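You operate a simulated robot arm through the tools that you are given. There is no shell and no other tool.

The job below is to be done with a simulated robot arm. You get a single attempt, and the scene is never put back.

TASK
Move the steel bar to the tool trough and shut its latches again.
Fine: open both latches to lift it out.

The check looks at the end state, three seconds after you hand in, the way a careful person would. Anything else that was tipped, shoved, dropped, spilled or broken makes it a failure.

THE ROBOT
A 7-joint arm with a two-finger parallel gripper, fixed in place. Base frame: the origin is on the floor under the middle of its stand, x ahead of it, y to its left, z up. Lengths are in mm, angles in rad, forces in N, time in s.
It reaches about 1147 mm from its shoulder. Its first joint turns from -2.897 to 2.897 rad. Payload 3.43 kg.
The TCP is the grasp point between the finger pads, 30 mm short of the fingertips. In the tool frame z runs along the fingers and y along their closing line. The gripper opens to 94 mm. The fingers are 28 mm wide and 10 mm thick; the gripper's body (50 by 96 mm) begins 55 mm behind the TCP.
Orientation is that of the tool frame in the base frame, as a unit quaternion [x, y, z, w]. With the fingers straight down and closing along the base's y, the tool's x points along the base's -x, its y along +y and its z along -z.

THE INTERFACE
- The arm moves only by the tool move_arm. Its argument "plan" is a list of rows, each a list of 6 numbers: the shift along the tool's x, y, z in units of 30 mm (1.0 is 30 mm), then the turn, a rotation vector about the tool's x, y, z in units of 8 degrees (1.0 is 8 degrees). In form: [[x, y, z, wx, wy, wz], ...]. A call has 1 to 20 rows; each row shifts and turns the commanded pose from where the row before left it, along the tool's axes as they then stand. "claw" is the gripper command, from -1 (fully open) to 1 (shut), values between in proportion, set as the call begins (left out, the last holds). A call with a number of a shift or a turn outside -1 to 1 is refused whole. Rows are played at 5 a second. More than 50 mm and 0.15 rad between two rows, or a gripper value outside its range, and nothing of the call is played. A pose out of reach is approached as far as the arm can. The call stops where the force on the tool passes 40 N (or 10 N more than at its start, if that is more) or the arm is blocked; 0.2 s more then pass. The fingers move at their own pace (about 45 mm/s each) and stop on an object; they squeeze with about 37 N. The grip force told is the motor's: it shows also when the fingers shut on nothing. Time passes only in rows, and 0.2 s behind the last, so rows that do not move let the fingers close. It gives the time, the measured TCP pose, the force on the tool (base axes), the opening and the grip force at its end, in the units of the frame above (readings bear some noise), with the torque about the TCP (base axes, N m) and any sound that the robot's microphone picked up.
- Cameras (640 x 400 px; columns grow to the right, rows downward): "scene" is fixed at [49.8, 650.8, 1564.5]; the picture's right is [-0.61, -0.79, 0.00], its down [-0.69, 0.53, -0.50] and it looks along [0.40, -0.30, -0.87] (base axes); focal length 216 px, centre (320, 200). "wrist" rides on the gripper at [76, 14, -103] in the tool frame; the picture's right is [-0.18, 0.98, 0.00], its down [-0.75, -0.14, -0.64] and it looks along [-0.63, -0.12, 0.77] (tool axes); focal length 243 px, centre (320, 200). There is no depth. A picture from a camera that has moved, and an enlarged one, comes with that camera's place and axes in the base frame and with its lens.
- get_image(camera): a new picture of that camera. No time passes.
- zoom(camera, box): a new picture of the part [left, top, right, bottom] of that camera's present view, enlarged. No time passes.
- finish_job(): hands the job in; it is judged then, once.

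Nothing tells you positions but the pictures and the camera data. Unless the task says otherwise, let go and move clear before handing in.

The tools are called after "Call:" as a command line: name --pt "numbers of a row" for each row, then --argument value for the rest, lists and objects as JSON in quotes. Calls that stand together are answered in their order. move_arm: Moves the arm, as the interface text tells. Its arguments: {"type":"object","properties":{"plan":{"type":"array","items":{"type":"array","items":{"type":"number"}}},"claw":{"type":"number"}},"required":["plan"]} The other tools are called the same way: get_image (camera) takes a picture; zoom (camera, box) takes an enlarged picture of a part of a camera's view; finish_job () hands the job in.

At the start:

```text
clock: 0.0
tool_pos: [405.2, 261.8, 1154.0]
tool_rot: [0.001, 1.0, 0.0, 0.0]
contact_force: [0.0, -0.6, -0.6]
ft_torque: [-0.02, -0.03, 0.05]
opening: 93.9
finger_force: 0.2
```

scene: 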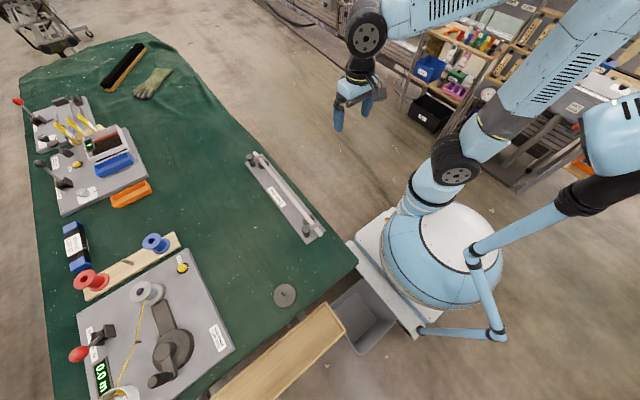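
wrist: 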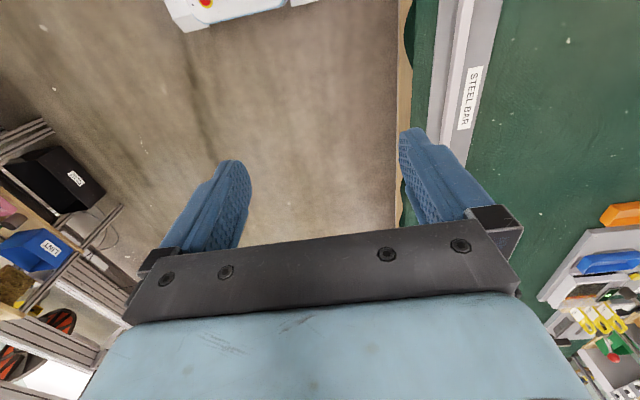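

I see a workbench with a plate labelled "STEEL BAR" holding a bar with something at each end, and a number of other fixtures. I'll look closer to find the latches and the tool trough before moving.

Call:
zoom --camera "scene" --box '[230, 140, 340, 250]'

Call:
zoom --camera "scene" --box '[20, 80, 180, 220]'

Call:
zoom --camera "scene" --box '[50, 210, 250, 400]'

Call:
zoom --camera "scene" --box '[200, 260, 420, 400]'

```text
3.64 times, centred on (285, 195) of scene
camera zoom: at [49.8, 650.8, 1564.5], right [-0.61, -0.79, 0.0], down [-0.69, 0.53, -0.5], along [0.4, -0.3, -0.87], focal length 787 px, centre (447, 218)
```

zoom: 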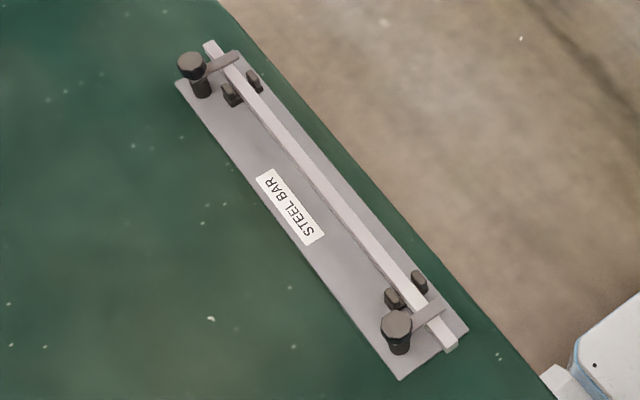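

```text
2.86 times, centred on (100, 150) of scene
camera zoom: at [49.8, 650.8, 1564.5], right [-0.61, -0.79, 0.0], down [-0.69, 0.53, -0.5], along [0.4, -0.3, -0.87], focal length 618 px, centre (949, 343)
```

zoom: 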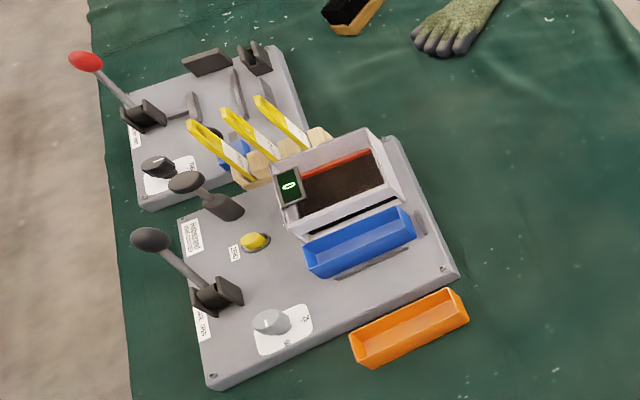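

```text
2.11 times, centred on (150, 305) of scene
camera zoom: at [49.8, 650.8, 1564.5], right [-0.61, -0.79, 0.0], down [-0.69, 0.53, -0.5], along [0.4, -0.3, -0.87], focal length 456 px, centre (678, -21)
```

zoom: 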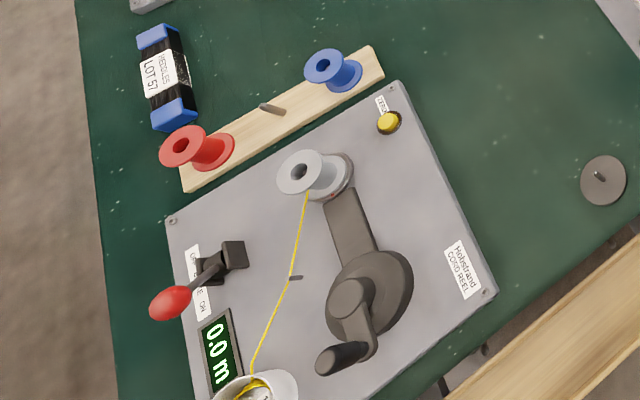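

```text
2.86 times, centred on (310, 330) of scene
camera zoom: at [49.8, 650.8, 1564.5], right [-0.61, -0.79, 0.0], down [-0.69, 0.53, -0.5], along [0.4, -0.3, -0.87], focal length 618 px, centre (349, -171)
```

zoom: 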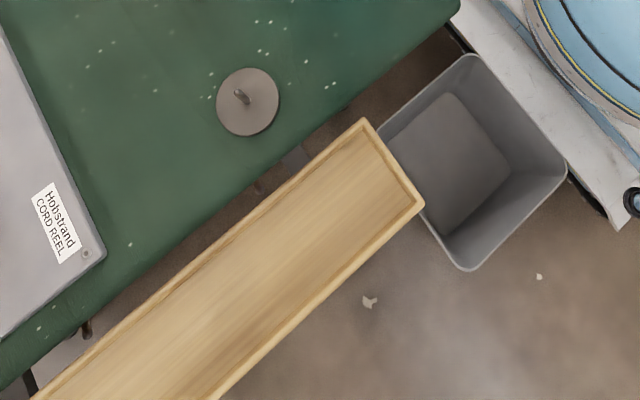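

The steel bar lies along x on the plate at about x 273–768, y≈480, z≈820, with a swing latch on a post at each end. The long wooden tray at the bench's left end (x≈-10..90, y≥600) looks like the trough, but I want to confirm that, so I'll move over the bar and look with the wrist camera.

Call:
move_arm --pt "0 0.91 0.3 0 0 0" --pt "0 0.91 0.3 0 0 0" --pt "0 0.91 0.3 0 0 0" --pt "0 0.91 0.3 0 0 0" --pt "0 0.91 0.3 0 0 0" --pt "0 0.91 0.3 0 0 0" --pt "0 0.91 0.3 0 0 0" --pt "0 0.91 0.3 0 0 0" --claw -1

Call:
get_image --camera "wrist"

Call:
get_image --camera "scene"

```text
clock: 1.8
tool_pos: [405.0, 480.1, 1083.2]
tool_rot: [0.001, 1.0, 0.0, 0.0]
contact_force: [-0.2, 0.2, 0.4]
ft_torque: [0.02, 0.02, 0.0]
opening: 94.1
finger_force: 0.1
```

```text
taken
camera wrist: at [328.8, 493.2, 1186.3], right [0.19, 0.98, 0.0], down [0.75, -0.14, 0.64], along [0.63, -0.12, -0.77], focal length 243 px, centre (320, 200)
```

wrist: 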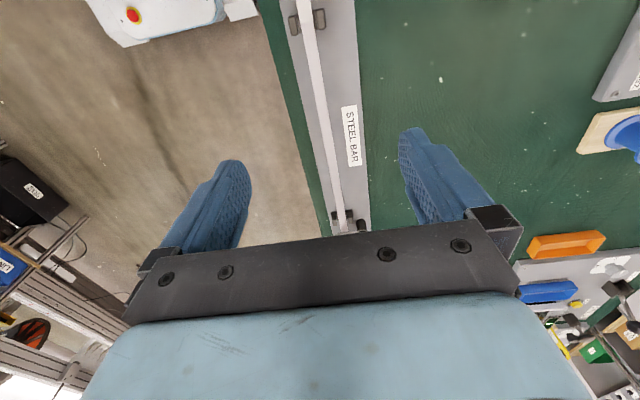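

```text
taken
```

scene: 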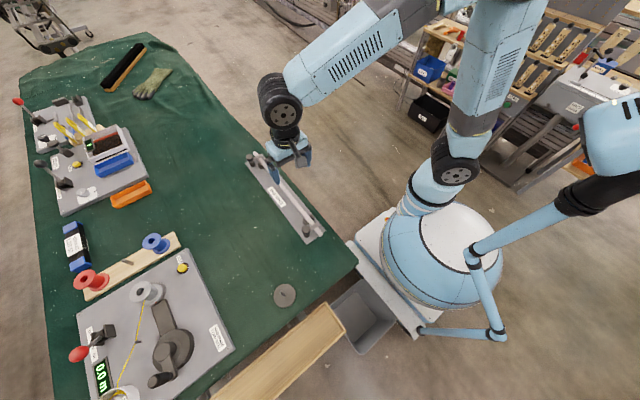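

The wrist view shows the bar and plate beneath. Next I'll turn the hand toward +y to look at the wooden tray at the bench's end.

Call:
move_arm --pt "0 0 -0.5 0 0 -1" --pt "0 0 -0.5 0 0 -1" --pt "0 0 -0.5 0 0 -1" --pt "0 0 -0.5 0 0 -1" --pt "0 0 -0.5 0 0 -1" --pt "0 0 -0.5 0 0 -1" --pt "0 0 0 0 0 -1" --pt "0 0 0 0 0 -1" --pt "0 0 0 0 0 -1" --pt "0 0 0 0 0 -1" --pt "0 0 0 0 0 -1"

Call:
get_image --camera "wrist"

Call:
get_image --camera "scene"

```text
clock: 4.2
tool_pos: [405.7, 479.4, 1172.6]
tool_rot: [-0.695, 0.719, 0.001, 0.001]
contact_force: [1.0, -0.3, -1.0]
ft_torque: [0.0, -0.01, -0.01]
opening: 94.1
finger_force: 0.0
```

```text
taken
camera wrist: at [388.5, 402.9, 1276.0], right [-0.98, 0.22, 0.0], down [0.17, 0.75, 0.64], along [0.14, 0.63, -0.77], focal length 243 px, centre (320, 200)
```

wrist: 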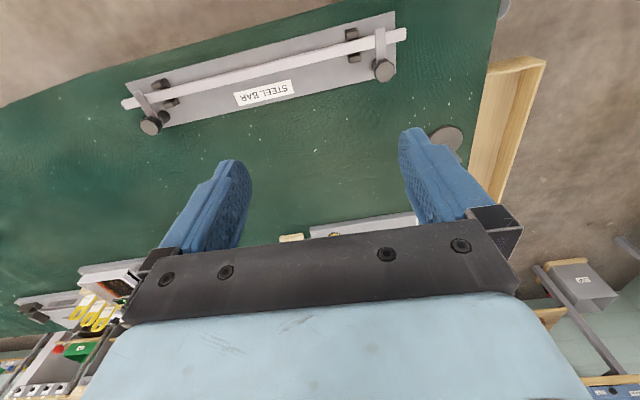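

```text
taken
```

scene: 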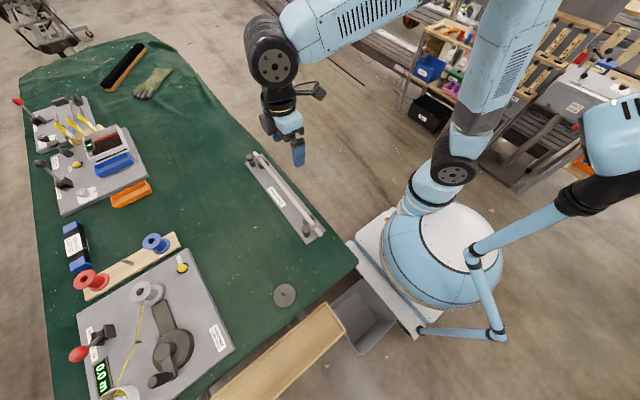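

The wrist view now shows the bar, both latches and the wooden tray in one frame. I'll zoom on each for detail.

Call:
zoom --camera "wrist" --box '[310, 0, 430, 90]'

Call:
zoom --camera "wrist" --box '[100, 50, 220, 150]'

Call:
zoom --camera "wrist" --box '[430, 30, 580, 220]'

Call:
zoom --camera "wrist" --box '[520, 220, 640, 400]'

```text
4.44 times, centred on (370, 45) of wrist
camera zoom: at [388.5, 402.9, 1276.0], right [-0.98, 0.22, 0.0], down [0.17, 0.75, 0.64], along [0.14, 0.63, -0.77], focal length 1078 px, centre (98, 889)
```

zoom: 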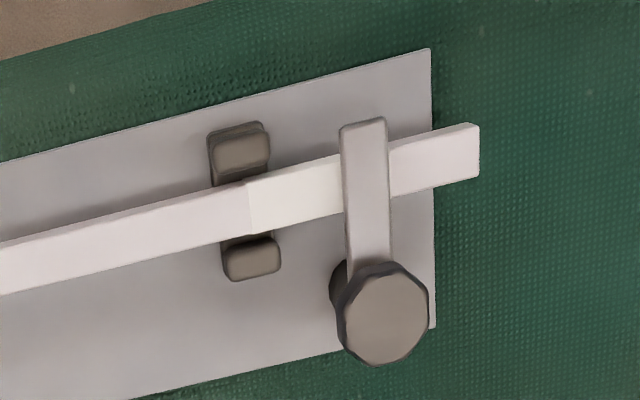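

```text
4.00 times, centred on (160, 100) of wrist
camera zoom: at [388.5, 402.9, 1276.0], right [-0.98, 0.22, 0.0], down [0.17, 0.75, 0.64], along [0.14, 0.63, -0.77], focal length 970 px, centre (960, 600)
```

zoom: 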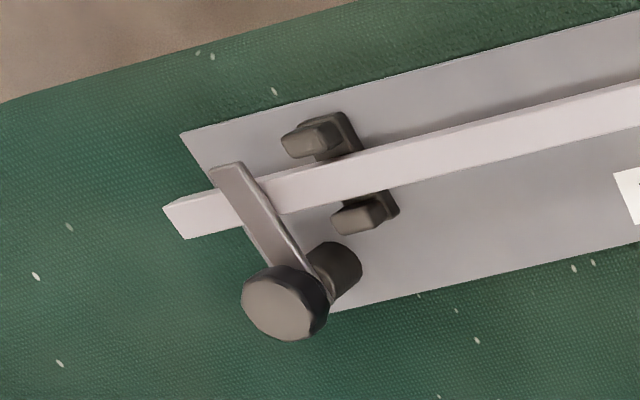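

```text
2.11 times, centred on (505, 125) of wrist
camera zoom: at [388.5, 402.9, 1276.0], right [-0.98, 0.22, 0.0], down [0.17, 0.75, 0.64], along [0.14, 0.63, -0.77], focal length 511 px, centre (-70, 358)
```

zoom: 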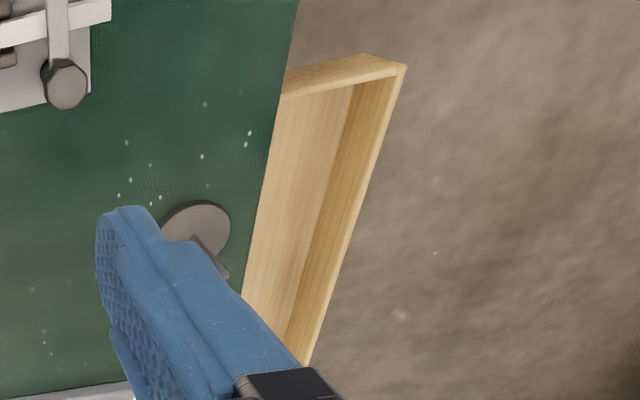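

```text
2.22 times, centred on (580, 310) of wrist
camera zoom: at [388.5, 402.9, 1276.0], right [-0.98, 0.22, 0.0], down [0.17, 0.75, 0.64], along [0.14, 0.63, -0.77], focal length 539 px, centre (-258, -44)
```

zoom: 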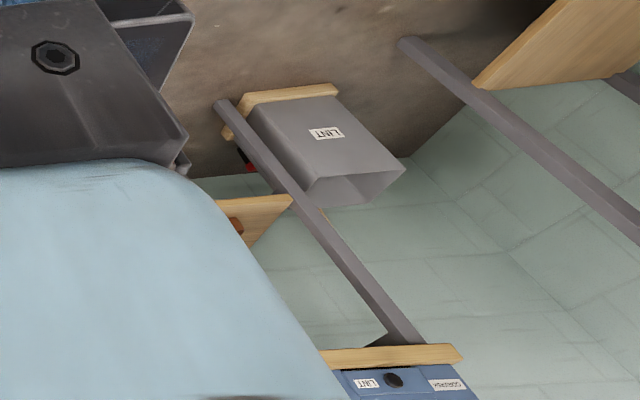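

The wooden tray is a low-walled trough next to the bench end, with its rim near z≈750 and its near end at y≈595. I'll move toward it to see its whole length and inside.

Call:
move_arm --pt "-0.7 0.9 0 0 0 0" --pt "-0.7 0.9 0 0 0 0" --pt "-0.7 0.9 0 0 0 0" --pt "-0.7 0.9 0 0 0 0" --pt "-0.7 0.9 0 0 0 0" --pt "-0.7 0.9 0 0 0 0" --pt "-0.7 0.9 0 0 0 0" --pt "-0.7 0.9 0 0 0 0" --pt "-0.7 0.9 0 0 0 0" --pt "-0.7 0.9 0 0 0 0"

Call:
get_image --camera "wrist"

Call:
get_image --camera "scene"

```text
clock: 6.4
tool_pos: [142.8, 698.7, 1174.1]
tool_rot: [-0.694, 0.72, -0.001, 0.0]
contact_force: [0.4, -0.9, 0.0]
ft_torque: [0.04, 0.0, -0.01]
opening: 94.1
finger_force: 0.0
```

```text
taken
camera wrist: at [125.7, 621.8, 1276.5], right [-0.98, 0.22, 0.0], down [0.17, 0.75, 0.64], along [0.14, 0.63, -0.77], focal length 243 px, centre (320, 200)
```

wrist: 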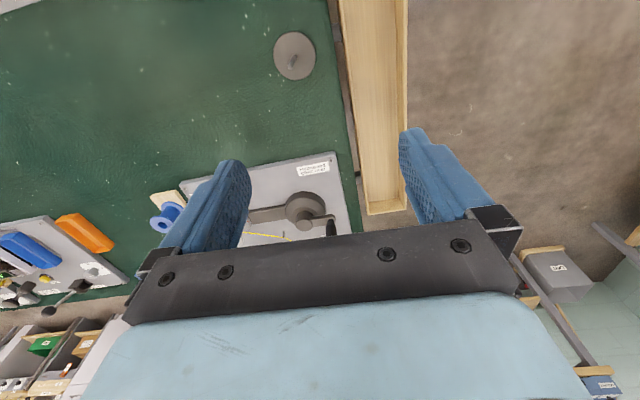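

```text
taken
```

scene: 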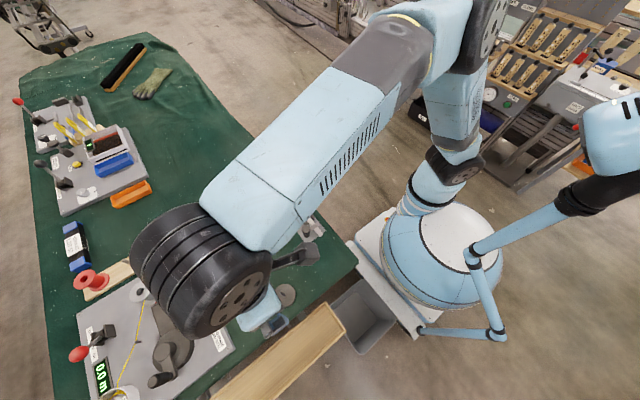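

The trough's far end is visible between the fingers now. I'll zoom to measure its ends and check that it is empty.

Call:
zoom --camera "wrist" --box '[310, 0, 450, 110]'

Call:
zoom --camera "wrist" --box '[320, 110, 460, 230]'

Call:
zoom --camera "wrist" --box '[160, 120, 360, 250]'

```text
3.64 times, centred on (380, 55) of wrist
camera zoom: at [125.7, 621.8, 1276.5], right [-0.98, 0.22, 0.0], down [0.17, 0.75, 0.64], along [0.14, 0.63, -0.77], focal length 882 px, centre (102, 727)
```

zoom: 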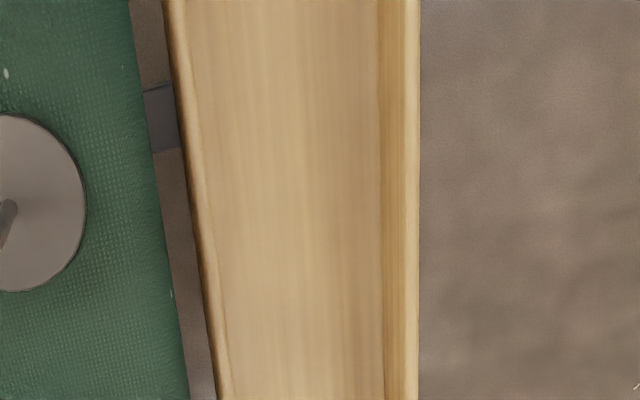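

```text
3.33 times, centred on (390, 170) of wrist
camera zoom: at [125.7, 621.8, 1276.5], right [-0.98, 0.22, 0.0], down [0.17, 0.75, 0.64], along [0.14, 0.63, -0.77], focal length 809 px, centre (87, 300)
```

zoom: 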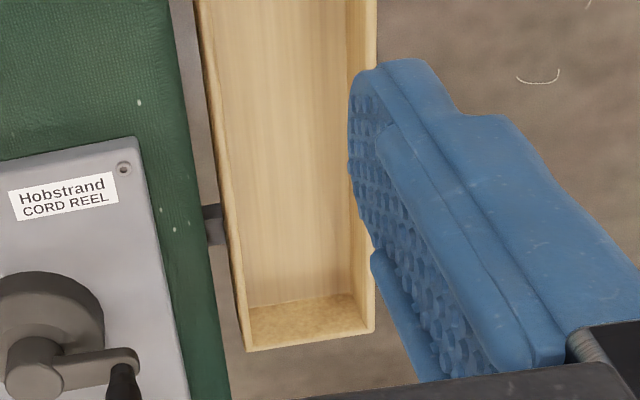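

```text
3.08 times, centred on (260, 185) of wrist
camera zoom: at [125.7, 621.8, 1276.5], right [-0.98, 0.22, 0.0], down [0.17, 0.75, 0.64], along [0.14, 0.63, -0.77], focal length 746 px, centre (505, 246)
```

zoom: 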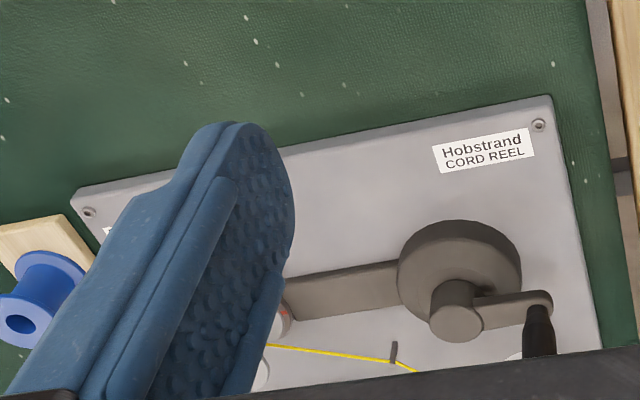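

The trough is empty, attached to the bench end, about x -15..95, y 596..1141, rim z≈749 and floor z≈703, so the bar should fit lengthwise along y. Next I'll go close to the near latch to see how it works.

Call:
move_arm --pt "0.93 -0.53 0.6 0 0 0" --pt "0.93 -0.53 0.6 0 0 0" --pt "0.93 -0.53 0.6 0 0 0" --pt "0.93 -0.53 0.6 0 0 0" --pt "0.93 -0.53 0.6 0 0 0" --pt "0.93 -0.53 0.6 0 0 0" --pt "0.93 -0.53 0.6 0 0 0" --pt "0.93 -0.53 0.6 0 0 0" --pt "0.93 -0.53 0.6 0 0 0" --pt "0.93 -0.53 0.6 0 0 0"

Call:
get_image --camera "wrist"

```text
clock: 8.6
tool_pos: [292.3, 413.3, 991.3]
tool_rot: [-0.694, 0.72, 0.0, 0.0]
contact_force: [-0.2, 0.7, 0.3]
ft_torque: [-0.05, 0.01, 0.01]
opening: 94.0
finger_force: 0.1
```

```text
taken
camera wrist: at [274.9, 336.6, 1095.2], right [-0.98, 0.22, 0.0], down [0.17, 0.75, 0.64], along [0.14, 0.63, -0.77], focal length 243 px, centre (320, 200)
```

wrist: 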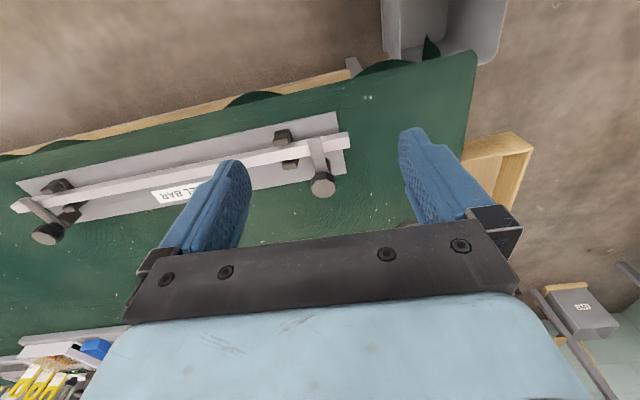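

Call:
zoom --camera "wrist" --box '[255, 105, 365, 205]'

Call:
zoom --camera "wrist" --box '[0, 160, 110, 250]'

```text
4.00 times, centred on (310, 155) of wrist
camera zoom: at [274.9, 336.6, 1095.2], right [-0.98, 0.22, 0.0], down [0.17, 0.75, 0.64], along [0.14, 0.63, -0.77], focal length 970 px, centre (360, 380)
```

zoom: 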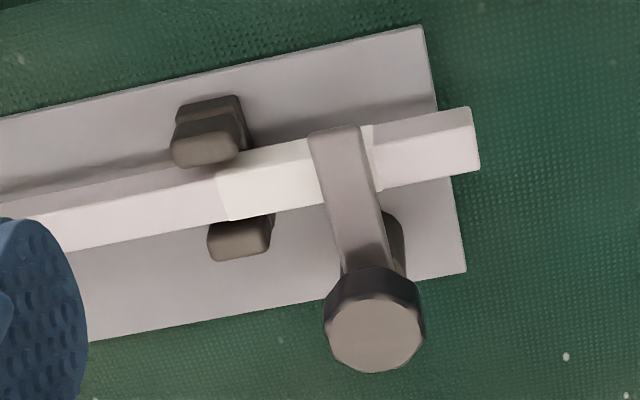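

```text
4.44 times, centred on (55, 205) of wrist
camera zoom: at [274.9, 336.6, 1095.2], right [-0.98, 0.22, 0.0], down [0.17, 0.75, 0.64], along [0.14, 0.63, -0.77], focal length 1078 px, centre (1498, 178)
```

zoom: 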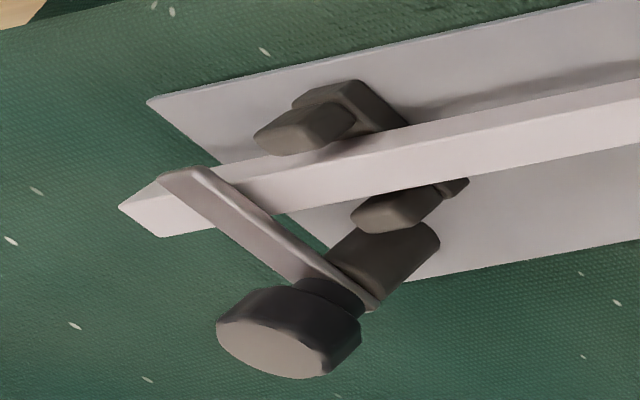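

The latches are flat arms on vertical posts topped by faceted knobs (near knob top at about (310, 510, 864)), so each swings about a vertical axis. I'll tilt the hand for a lower side view to get the heights.

Call:
move_arm --pt "0.4 0 0.6 0 0 0" --pt "0.4 0 0.6 0 0 0" --pt "0.4 0 0.6 0 0 0" --pt "0 0 0 0 -0.95 0" --pt "0 0 0 0 -0.95 0" --pt "0 0 0 0 -0.95 0" --pt "0 0 0 0 -0.95 0"

Call:
get_image --camera "wrist"

```text
clock: 10.2
tool_pos: [303.0, 405.4, 949.9]
tool_rot: [-0.67, 0.694, 0.183, 0.188]
contact_force: [2.9, -1.9, 0.1]
ft_torque: [0.1, 0.19, 0.13]
opening: 94.1
finger_force: 0.1
out of reach, approached as far as the arm can: row 6, 7
```

```text
taken
camera wrist: at [283.9, 286.4, 1000.3], right [-0.98, 0.19, 0.09], down [0.15, 0.32, 0.93], along [0.15, 0.93, -0.34], focal length 243 px, centre (320, 200)
```

wrist: 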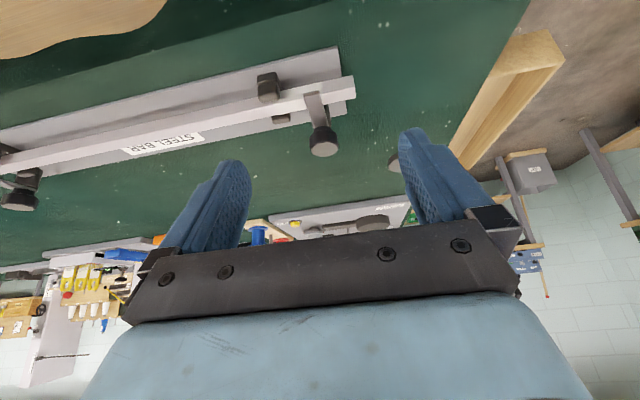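

Call:
zoom --camera "wrist" --box '[240, 60, 370, 170]'

Call:
zoom --camera "wrist" --box '[0, 130, 100, 220]'

Call:
get_image --camera "scene"

```text
3.64 times, centred on (305, 115) of wrist
camera zoom: at [283.9, 286.4, 1000.3], right [-0.98, 0.19, 0.09], down [0.15, 0.32, 0.93], along [0.15, 0.93, -0.34], focal length 882 px, centre (374, 509)
```

zoom: 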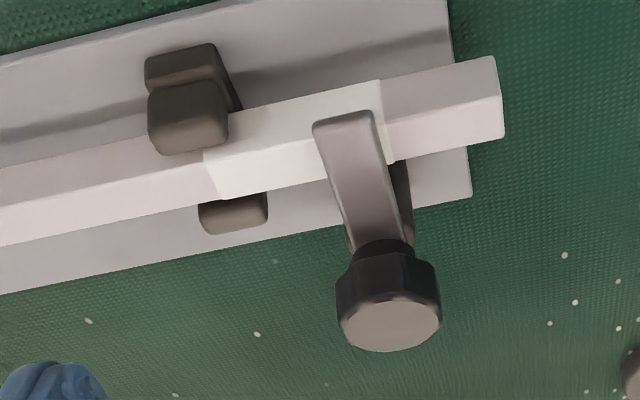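

```text
4.44 times, centred on (50, 175) of wrist
camera zoom: at [283.9, 286.4, 1000.3], right [-0.98, 0.19, 0.09], down [0.15, 0.32, 0.93], along [0.15, 0.93, -0.34], focal length 1078 px, centre (1520, 311)
```

zoom: 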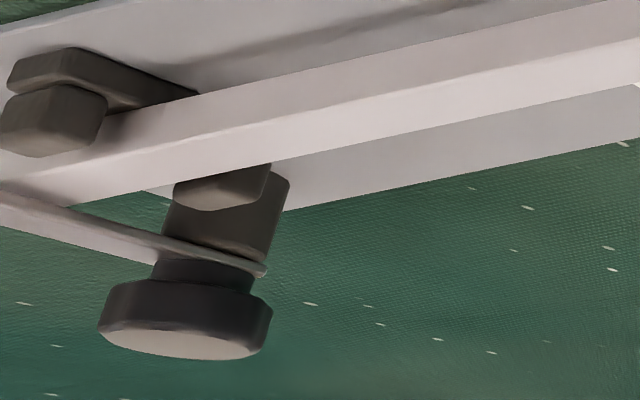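

```text
taken
```

scene: 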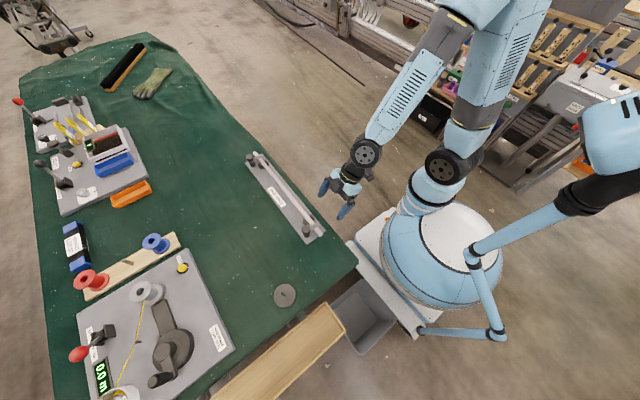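

From this side view the knob spans about z 850–863 over the arm (top ≈833) and the bar is roughly 14 mm square with top ≈830. I'll level the hand again and go above the near knob at (310, 510).

Call:
move_arm --pt "0 0 -0.7 0 0.95 0" --pt "0 0 -0.7 0 0.95 0" --pt "0 0 -0.7 0 0.95 0" --pt "0 0 -0.7 0 0.95 0" --pt "0 0 0 0 0 0"

```text
clock: 11.4
tool_pos: [301.6, 377.2, 1028.4]
tool_rot: [-0.694, 0.72, -0.001, 0.0]
contact_force: [-0.2, 0.8, -0.6]
ft_torque: [0.04, -0.01, 0.0]
opening: 93.8
finger_force: 0.0
```

The hand is level again. Now I'll go to above the near knob and check alignment with the wrist camera (the tool axis projects to column 320).

Call:
move_arm --pt "-0.888 -0.02 0.655 0 0 0" --pt "-0.888 -0.02 0.655 0 0 0" --pt "-0.888 -0.02 0.655 0 0 0" --pt "-0.888 -0.02 0.655 0 0 0" --pt "-0.888 -0.02 0.655 0 0 0" --pt "0 0 0 0 0 0"

Call:
get_image --camera "wrist"

Call:
zoom --camera "wrist" --box '[240, 40, 400, 180]'

```text
clock: 12.8
tool_pos: [308.6, 511.6, 929.3]
tool_rot: [-0.694, 0.72, 0.0, 0.0]
contact_force: [-0.2, -0.5, -0.8]
ft_torque: [0.04, -0.03, -0.01]
opening: 94.0
finger_force: 0.1
```

```text
taken
camera wrist: at [291.6, 434.6, 1033.3], right [-0.98, 0.22, 0.0], down [0.17, 0.75, 0.64], along [0.14, 0.63, -0.77], focal length 243 px, centre (320, 200)
```

wrist: 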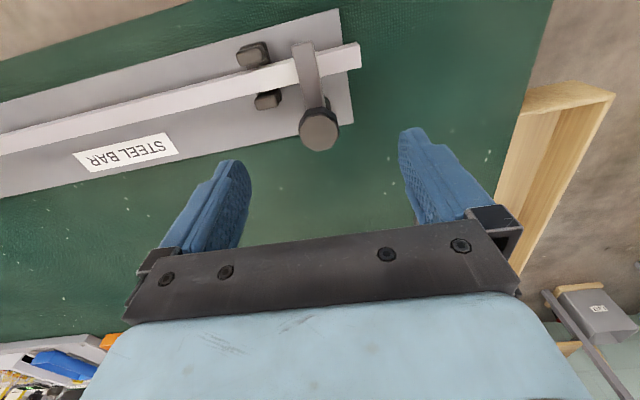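

```text
2.86 times, centred on (320, 110) of wrist
camera zoom: at [291.6, 434.6, 1033.3], right [-0.98, 0.22, 0.0], down [0.17, 0.75, 0.64], along [0.14, 0.63, -0.77], focal length 693 px, centre (320, 457)
```

zoom: 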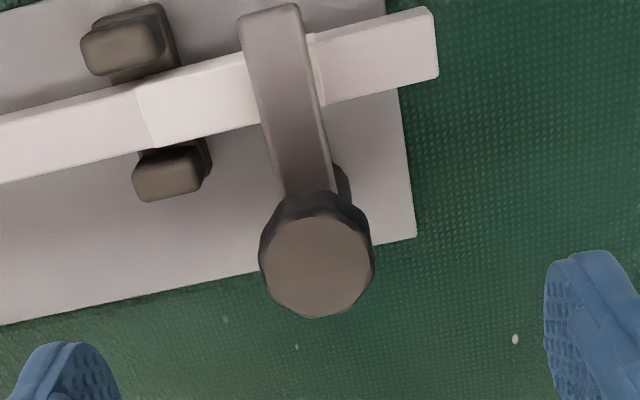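

Aligned to within about 1 mm of the knob axis. I'll descend so the fingertips reach just below the knob but stay above the latch arm, then close.

Call:
move_arm --pt "0 0 0.62 0 0 0" --pt "0 0 0.62 0 0 0" --pt "0 0 0.6 0 0 0" --pt "0 0 0 0 0 0"

Call:
get_image --camera "wrist"

```text
clock: 13.8
tool_pos: [309.5, 511.7, 875.3]
tool_rot: [-0.695, 0.719, 0.0, 0.0]
contact_force: [-0.2, 0.8, -0.4]
ft_torque: [0.03, 0.0, 0.01]
opening: 94.0
finger_force: 0.0
```

```text
taken
camera wrist: at [291.7, 434.6, 977.7], right [-0.98, 0.22, 0.0], down [0.17, 0.75, 0.64], along [0.14, 0.63, -0.77], focal length 243 px, centre (320, 200)
```

wrist: 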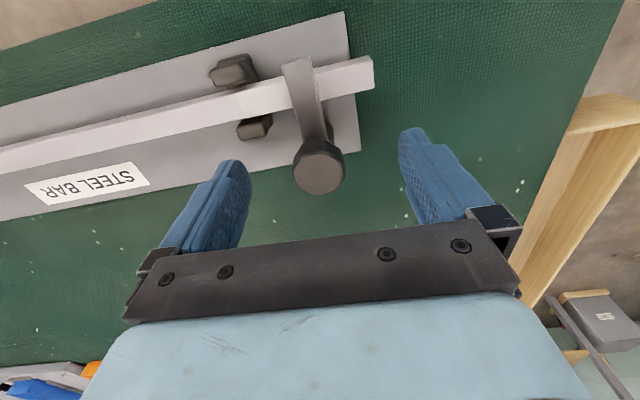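

The fingers straddle the knob without contact. Closing now.

Call:
move_arm --pt "0 0 0 0 0 0" --pt "0 0 0 0 0 0" --pt "0 0 0 0 0 0" --pt "0 0 0 0 0 0" --pt "0 0 0 0 0 0" --pt "0 0 0 0 0 0" --claw 1

Call:
get_image --camera "wrist"

```text
clock: 15.2
tool_pos: [310.3, 511.3, 873.7]
tool_rot: [-0.694, 0.72, 0.0, 0.0]
contact_force: [11.1, 0.2, 1.4]
ft_torque: [-0.12, -0.35, -0.03]
opening: 30.8
finger_force: 44.8
```

```text
taken
camera wrist: at [292.6, 434.6, 977.8], right [-0.98, 0.22, 0.0], down [0.17, 0.75, 0.64], along [0.14, 0.63, -0.77], focal length 243 px, centre (320, 200)
```

wrist: 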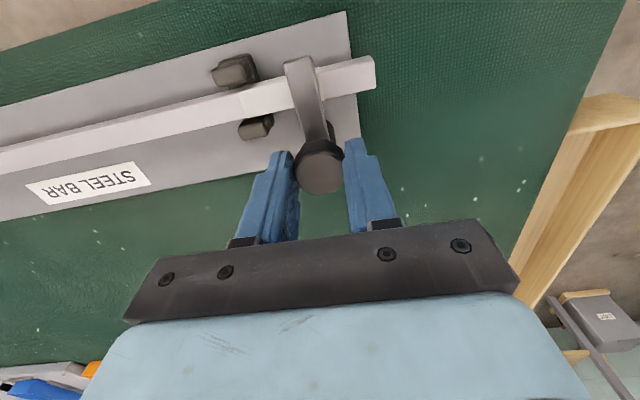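

The knob is held (opening 30.8 mm) with a slight sideways load, so I'll recentre a millimetre and then try a small turn to swing the arm outward.

Call:
move_arm --pt "0 -0.04 0 0 0 0" --pt "0 0 0 0 0 0" --pt "0 0 0 0 0 0.5" --pt "0 0 0 0 0 0.5" --pt "0 0 0 0 0 0"

Call:
zoom --camera "wrist" --box '[220, 20, 420, 200]'

```text
clock: 16.4
tool_pos: [309.0, 510.1, 873.9]
tool_rot: [-0.642, 0.767, -0.001, 0.0]
contact_force: [-3.9, -1.0, -0.8]
ft_torque: [-0.28, 0.23, 0.28]
opening: 30.5
finger_force: 45.5
```

```text
2.22 times, centred on (320, 110) of wrist
camera zoom: at [282.1, 437.1, 977.8], right [-0.94, 0.35, 0.0], down [0.27, 0.72, 0.64], along [0.23, 0.6, -0.77], focal length 539 px, centre (320, 400)
```

zoom: 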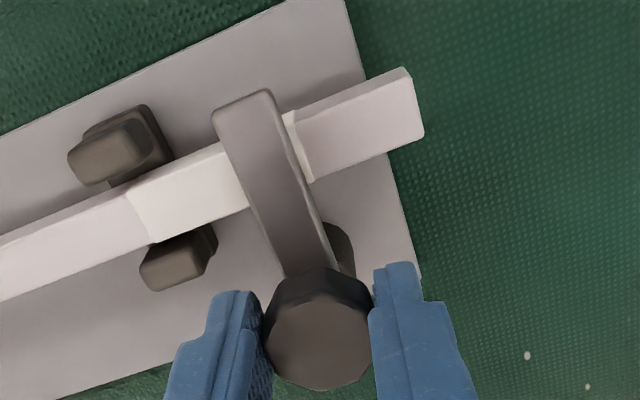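

The first 8° gave a modest reaction torque (0.28 N·m) and it is not clear the arm moved. I'll turn another 12° the same way and compare.

Call:
move_arm --pt "0 0 0 0 0 0.5" --pt "0 0 0 0 0 0.5" --pt "0 0 0 0 0 0.5" --pt "0 0 0 0 0 0"

Call:
zoom --camera "wrist" --box '[220, 20, 420, 200]'

Call:
zoom --camera "scene" --box '[240, 140, 340, 250]'

```text
clock: 17.4
tool_pos: [309.7, 511.0, 875.4]
tool_rot: [-0.558, 0.83, 0.0, 0.0]
contact_force: [-16.9, -1.7, -6.9]
ft_torque: [0.09, 0.42, 0.59]
opening: 30.8
finger_force: 44.9
```

```text
2.22 times, centred on (320, 110) of wrist
camera zoom: at [267.2, 444.4, 978.0], right [-0.84, 0.54, 0.0], down [0.41, 0.65, 0.64], along [0.35, 0.54, -0.77], focal length 539 px, centre (320, 400)
```

zoom: 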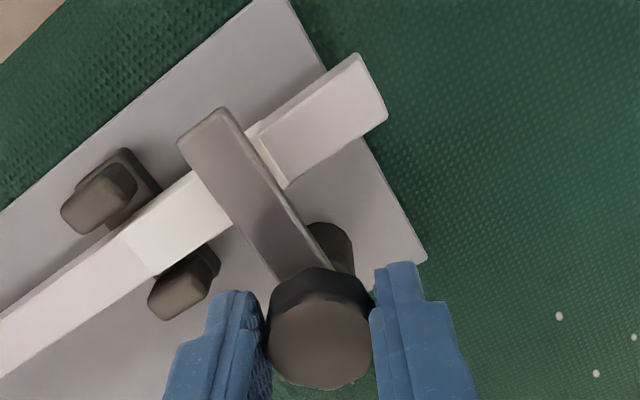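

```text
3.64 times, centred on (290, 195) of scene
camera zoom: at [49.8, 650.8, 1564.5], right [-0.61, -0.79, 0.0], down [-0.69, 0.53, -0.5], along [0.4, -0.3, -0.87], focal length 787 px, centre (429, 218)
```

zoom: 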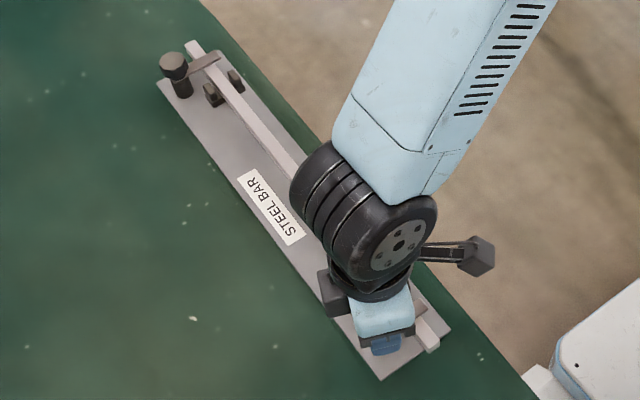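

The arm has stayed put over the bar while the hand turned 20°, with torque rising to 0.6 N·m, so this direction is blocked. I'll turn back and try the other way.

Call:
move_arm --pt "0 0 0 0 0 -0.5" --pt "0 0 0 0 0 -0.5" --pt "0 0 0 0 0 -0.5" --pt "0 0 0 0 0 -0.5" --pt "0 0 0 0 0 -0.5" --pt "0 0 0 0 0 -0.5" --pt "0 0 0 0 0 -0.5" --pt "0 0 0 0 0 0"

Call:
zoom --camera "wrist" --box '[220, 20, 420, 200]'

```text
clock: 19.2
tool_pos: [311.1, 510.0, 874.2]
tool_rot: [0.743, -0.669, 0.001, 0.001]
contact_force: [-7.3, -8.3, -11.5]
ft_torque: [-0.43, 0.03, 0.01]
opening: 30.6
finger_force: 45.1
```

```text
2.22 times, centred on (320, 110) of wrist
camera zoom: at [303.8, 432.3, 978.1], right [-1.0, 0.08, 0.0], down [0.06, 0.76, 0.64], along [0.05, 0.64, -0.77], focal length 539 px, centre (320, 400)
```

zoom: 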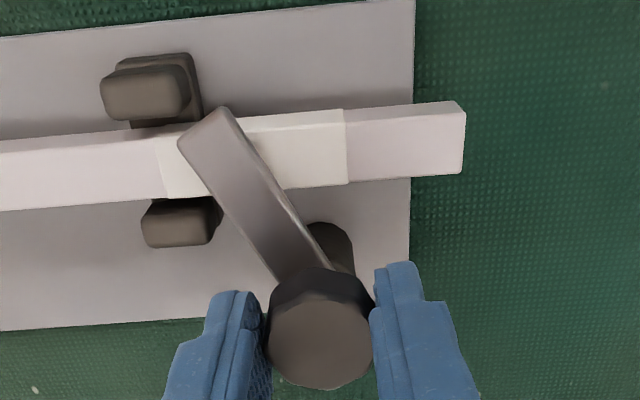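

Turning this way works: the arm has swung about 28° toward +x together with the hand, with almost no torque. I'll continue in this direction.

Call:
move_arm --pt "0 0 0 0 0 -0.5" --pt "0 0 0 0 0 -0.5" --pt "0 0 0 0 0 -0.5" --pt "0 0 0 0 0 -0.5" --pt "0 0 0 0 0 -0.5" --pt "0 0 0 0 0 -0.5" --pt "0 0 0 0 0 0"

Call:
zoom --camera "wrist" --box '[180, 20, 420, 200]'

```text
clock: 20.8
tool_pos: [311.7, 510.9, 874.7]
tool_rot: [0.866, -0.5, 0.0, 0.0]
contact_force: [0.4, -1.6, -7.2]
ft_torque: [-0.8, -0.47, 0.02]
opening: 30.8
finger_force: 45.2
```

```text
2.22 times, centred on (300, 110) of wrist
camera zoom: at [336.5, 436.6, 978.0], right [-0.94, -0.33, 0.0], down [-0.25, 0.72, 0.64], along [-0.21, 0.61, -0.77], focal length 539 px, centre (364, 400)
```

zoom: 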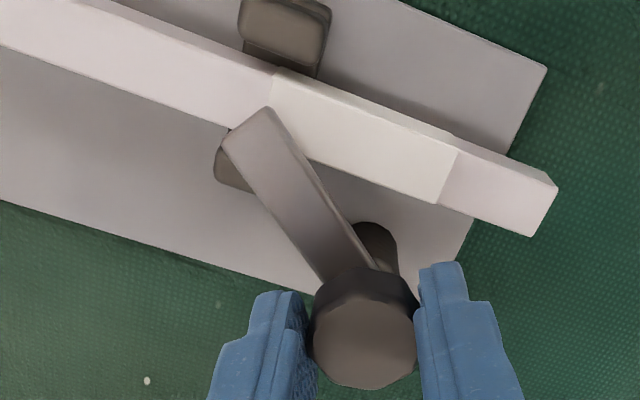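

The arm is nearly off the bar and passes above the cradle prong freely. I'll continue until it is parallel to the bar.

Call:
move_arm --pt "0 0 0 0 0 -0.5" --pt "0 0 0 0 0 -0.5" --pt "0 0 0 0 0 -0.5" --pt "0 0 0 0 0 -0.5" --pt "0 0 0 0 0 -0.5" --pt "0 0 0 0 0 -0.5" --pt "0 0 0 0 0 -0.5" --pt "0 0 0 0 0 -0.5" --pt "0 0 0 0 0 0"

Call:
zoom --camera "wrist" --box '[180, 20, 420, 200]'

```text
clock: 22.8
tool_pos: [311.5, 511.4, 874.6]
tool_rot: [0.97, -0.243, 0.0, 0.001]
contact_force: [27.5, 15.7, 5.2]
ft_torque: [0.18, -0.99, -0.04]
opening: 31.0
finger_force: 44.8
```

```text
2.22 times, centred on (300, 110) of wrist
camera zoom: at [372.1, 462.0, 978.0], right [-0.63, -0.78, 0.0], down [-0.6, 0.48, 0.64], along [-0.5, 0.4, -0.77], focal length 539 px, centre (364, 400)
```

zoom: 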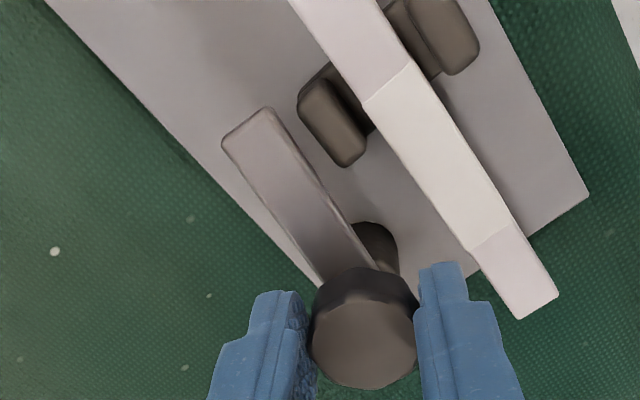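

The near latch arm is now almost parallel to the bar and clear of it. I'll ease the side load, turn a little more for clearance, then release the knob.

Call:
move_arm --pt "0.04 -0.07 0 0 0 0" --pt "0 0 0 0 0 -0.5" --pt "0 0 0 0 0 -0.5" --pt "0 0 0 0 0 -0.4" --pt "0 0 0 0 0 0"

Call:
zoom --camera "wrist" --box '[180, 20, 420, 200]'

```text
clock: 24.0
tool_pos: [311.4, 511.7, 873.7]
tool_rot: [0.989, -0.146, 0.0, -0.001]
contact_force: [-0.8, 6.1, 2.2]
ft_torque: [0.33, 0.71, -0.37]
opening: 30.5
finger_force: 45.0
```

```text
2.22 times, centred on (300, 110) of wrist
camera zoom: at [380.1, 475.6, 977.8], right [-0.46, -0.89, 0.0], down [-0.68, 0.35, 0.64], along [-0.57, 0.29, -0.77], focal length 539 px, centre (364, 400)
```

zoom: 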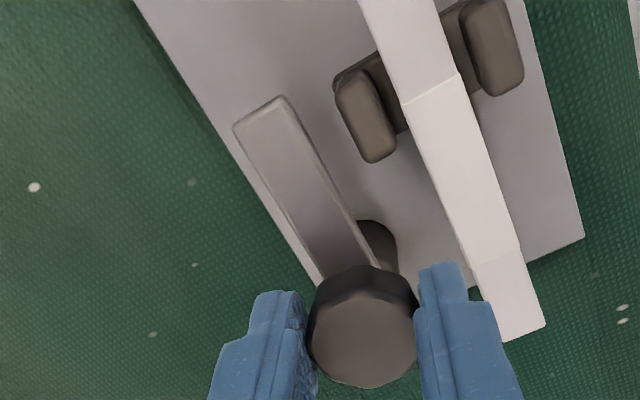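

The near latch is open (arm parallel to the bar, on the far side of it). I'll release the knob partway, lift clear and look.

Call:
move_arm --pt "0 0 0 0 0 0" --pt "0 0 0 0 0 0" --pt "0 0 0 0 0 0" --pt "0 0 -0.7 0 0 0" --pt "0 0 -0.9 0 0 0" --pt "0 0 -0.9 0 0 0" --pt "0 0 -0.9 0 0 0" --pt "0 0 0 0 0 0" --claw -0.2

Call:
get_image --camera "wrist"

Call:
zoom --camera "scene" --box '[240, 140, 340, 250]'

```text
clock: 25.8
tool_pos: [312.0, 511.6, 977.5]
tool_rot: [0.989, -0.146, 0.0, 0.001]
contact_force: [-0.2, -0.7, -0.2]
ft_torque: [0.01, 0.02, 0.0]
opening: 56.2
finger_force: 0.2
```

```text
taken
camera wrist: at [380.6, 475.5, 1080.2], right [-0.46, -0.89, 0.0], down [-0.68, 0.35, 0.64], along [-0.57, 0.3, -0.77], focal length 243 px, centre (320, 200)
```

wrist: 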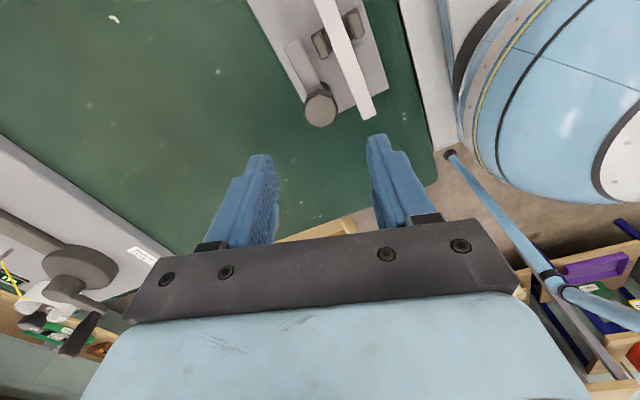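

```text
3.64 times, centred on (290, 195) of scene
camera zoom: at [49.8, 650.8, 1564.5], right [-0.61, -0.79, 0.0], down [-0.69, 0.53, -0.5], along [0.4, -0.3, -0.87], focal length 787 px, centre (429, 218)
```

zoom: 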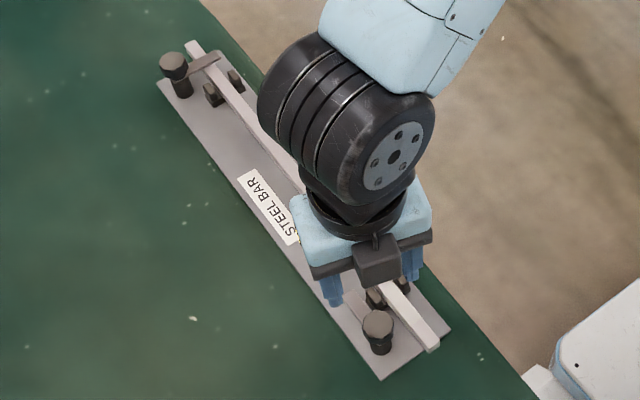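

The near latch is confirmed open. Now I'll turn the hand back and travel above the plate to the far latch at about (720, 510).

Call:
move_arm --pt "0 0 0 0 0 0.97" --pt "0 0 0 0 0 0.97" --pt "0 0 0 0 0 0.97" --pt "0 0 0 0 0 0.97" --pt "0 0 0 0 0 0.97" --pt "0 0 0 0 0 0.97" --pt "0 0 0 0 0 0.97" --pt "0 0 0 0 0 0.97" --pt "0 0 0 0 0 0.97" --pt "0 0 0 0 0 0.97" --pt "0 0 0 0 0 0.97" --pt "0 0 0 0 0 0.97" --pt "0 0 0 0 0 0" --claw -1

Call:
move_arm --pt "-0.329 -0.914 0.11 0 0 0" --pt "-0.329 -0.914 0.11 0 0 0" --pt "-0.329 -0.914 0.11 0 0 0" --pt "-0.329 -0.914 0.11 0 0 0" --pt "-0.329 -0.914 0.11 0 0 0" --pt "-0.329 -0.914 0.11 0 0 0" --pt "-0.329 -0.914 0.11 0 0 0" --pt "-0.329 -0.914 0.11 0 0 0" --pt "-0.329 -0.914 0.11 0 0 0" --pt "-0.329 -0.914 0.11 0 0 0" --pt "-0.329 -0.914 0.11 0 0 0" --pt "-0.329 -0.914 0.11 0 0 0" --pt "-0.329 -0.914 0.11 0 0 0" --pt "-0.329 -0.914 0.11 0 0 0" --pt "0 0 0 0 0 0"

Call:
get_image --camera "wrist"

Call:
get_image --camera "scene"

```text
clock: 28.6
tool_pos: [311.2, 511.2, 977.1]
tool_rot: [-0.573, 0.819, 0.0, 0.001]
contact_force: [-0.2, 0.6, -0.9]
ft_torque: [-0.01, -0.02, 0.0]
opening: 94.1
finger_force: 0.1
```

```text
clock: 31.8
tool_pos: [719.7, 510.8, 930.9]
tool_rot: [-0.574, 0.819, 0.0, -0.001]
contact_force: [0.8, 0.6, 1.2]
ft_torque: [0.01, -0.03, 0.02]
opening: 93.9
finger_force: 0.1
```

```text
taken
camera wrist: at [681.4, 443.2, 1033.8], right [-0.86, 0.51, 0.0], down [0.39, 0.66, 0.64], along [0.33, 0.55, -0.77], focal length 243 px, centre (320, 200)
```

wrist: 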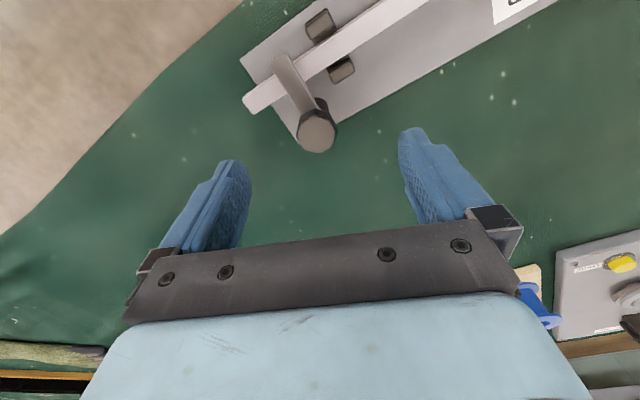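

```text
taken
```

scene: 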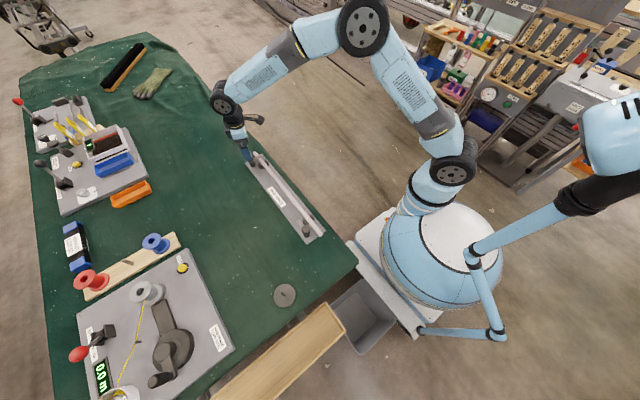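

Call:
zoom --camera "wrist" --box '[240, 40, 400, 180]'

Call:
zoom --camera "scene" --box '[240, 150, 340, 250]'

```text
2.86 times, centred on (320, 110) of wrist
camera zoom: at [681.4, 443.2, 1033.8], right [-0.86, 0.51, 0.0], down [0.39, 0.66, 0.64], along [0.33, 0.55, -0.77], focal length 693 px, centre (320, 457)
```

zoom: 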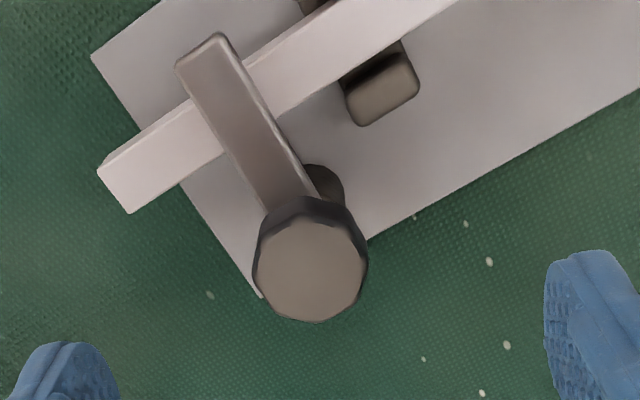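

```text
4.00 times, centred on (290, 200) of scene
camera zoom: at [49.8, 650.8, 1564.5], right [-0.61, -0.79, 0.0], down [-0.69, 0.53, -0.5], along [0.4, -0.3, -0.87], focal length 866 px, centre (440, 200)
```

zoom: 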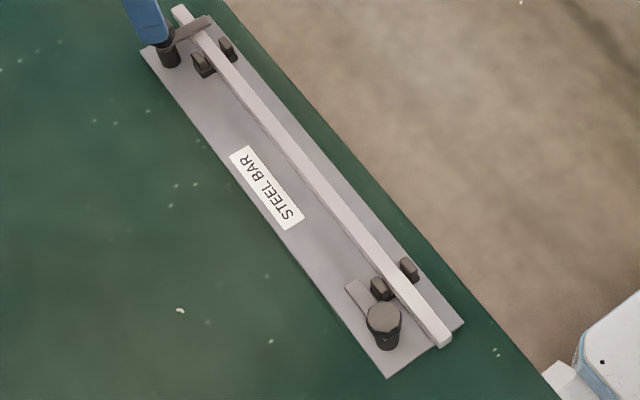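

The near latch is clearly open in the scene view. The far knob is about 2.5 mm off the tool axis, so I'll correct, descend and close on it.

Call:
move_arm --pt "-0.02 -0.08 0.6 0 0 0" --pt "0 0 0.65 0 0 0" --pt "0 0 0.65 0 0 0" --pt "0 0 0 0 0 0"

Call:
zoom --camera "wrist" --box '[220, 60, 420, 240]'

```text
clock: 32.8
tool_pos: [723.6, 511.8, 873.8]
tool_rot: [-0.573, 0.819, 0.0, 0.0]
contact_force: [0.6, 0.2, 0.2]
ft_torque: [0.0, -0.02, 0.0]
opening: 94.2
finger_force: 0.1
```

```text
2.22 times, centred on (320, 150) of wrist
camera zoom: at [683.7, 443.1, 976.5], right [-0.86, 0.51, 0.0], down [0.39, 0.66, 0.64], along [0.33, 0.55, -0.77], focal length 539 px, centre (320, 311)
```

zoom: 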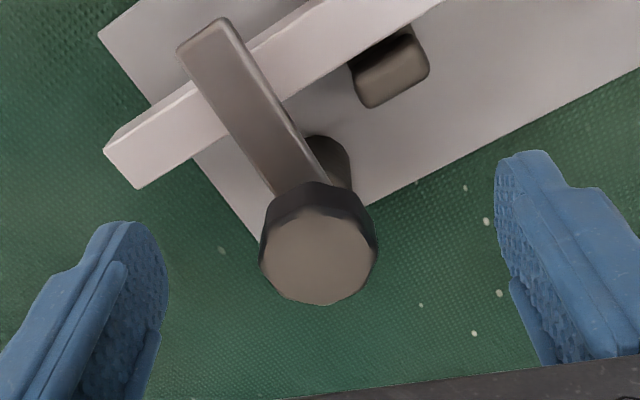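

Well centred now. Closing on the far knob.

Call:
move_arm --pt "0 0 0 0 0 0" --pt "0 0 0 0 0 0" --pt "0 0 0 0 0 0" --pt "0 0 0 0 0 0" --pt "0 0 0 0 0 0" --pt "0 0 0 0 0 0" --claw 1

Call:
move_arm --pt "0 0 0 0 0 -0.5" --pt "0 0 0 0 0 -0.5" --pt "0 0 0 0 0 0"

Call:
zoom --camera "wrist" --box '[220, 60, 420, 240]'

```text
clock: 34.2
tool_pos: [724.2, 511.6, 873.4]
tool_rot: [-0.574, 0.819, 0.0, 0.0]
contact_force: [10.4, -0.6, 0.0]
ft_torque: [0.06, -0.35, 0.01]
opening: 30.9
finger_force: 44.7
```

```text
clock: 35.0
tool_pos: [724.6, 510.7, 872.7]
tool_rot: [-0.63, 0.777, 0.0, 0.0]
contact_force: [18.6, 1.3, 3.9]
ft_torque: [-0.5, -0.26, -0.03]
opening: 30.7
finger_force: 44.8
```

```text
2.22 times, centred on (320, 150) of wrist
camera zoom: at [694.5, 437.8, 976.6], right [-0.92, 0.38, 0.0], down [0.29, 0.71, 0.64], along [0.25, 0.59, -0.77], focal length 539 px, centre (320, 311)
```

zoom: 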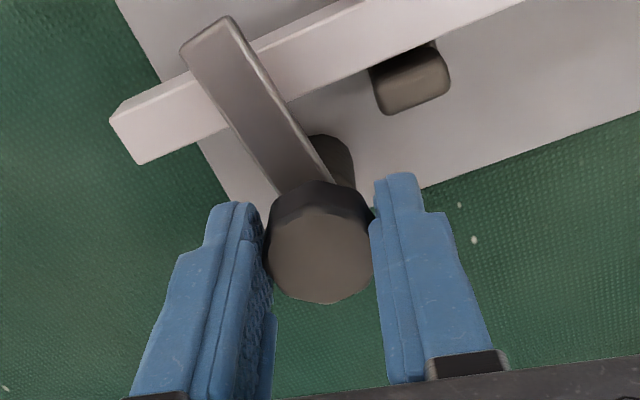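

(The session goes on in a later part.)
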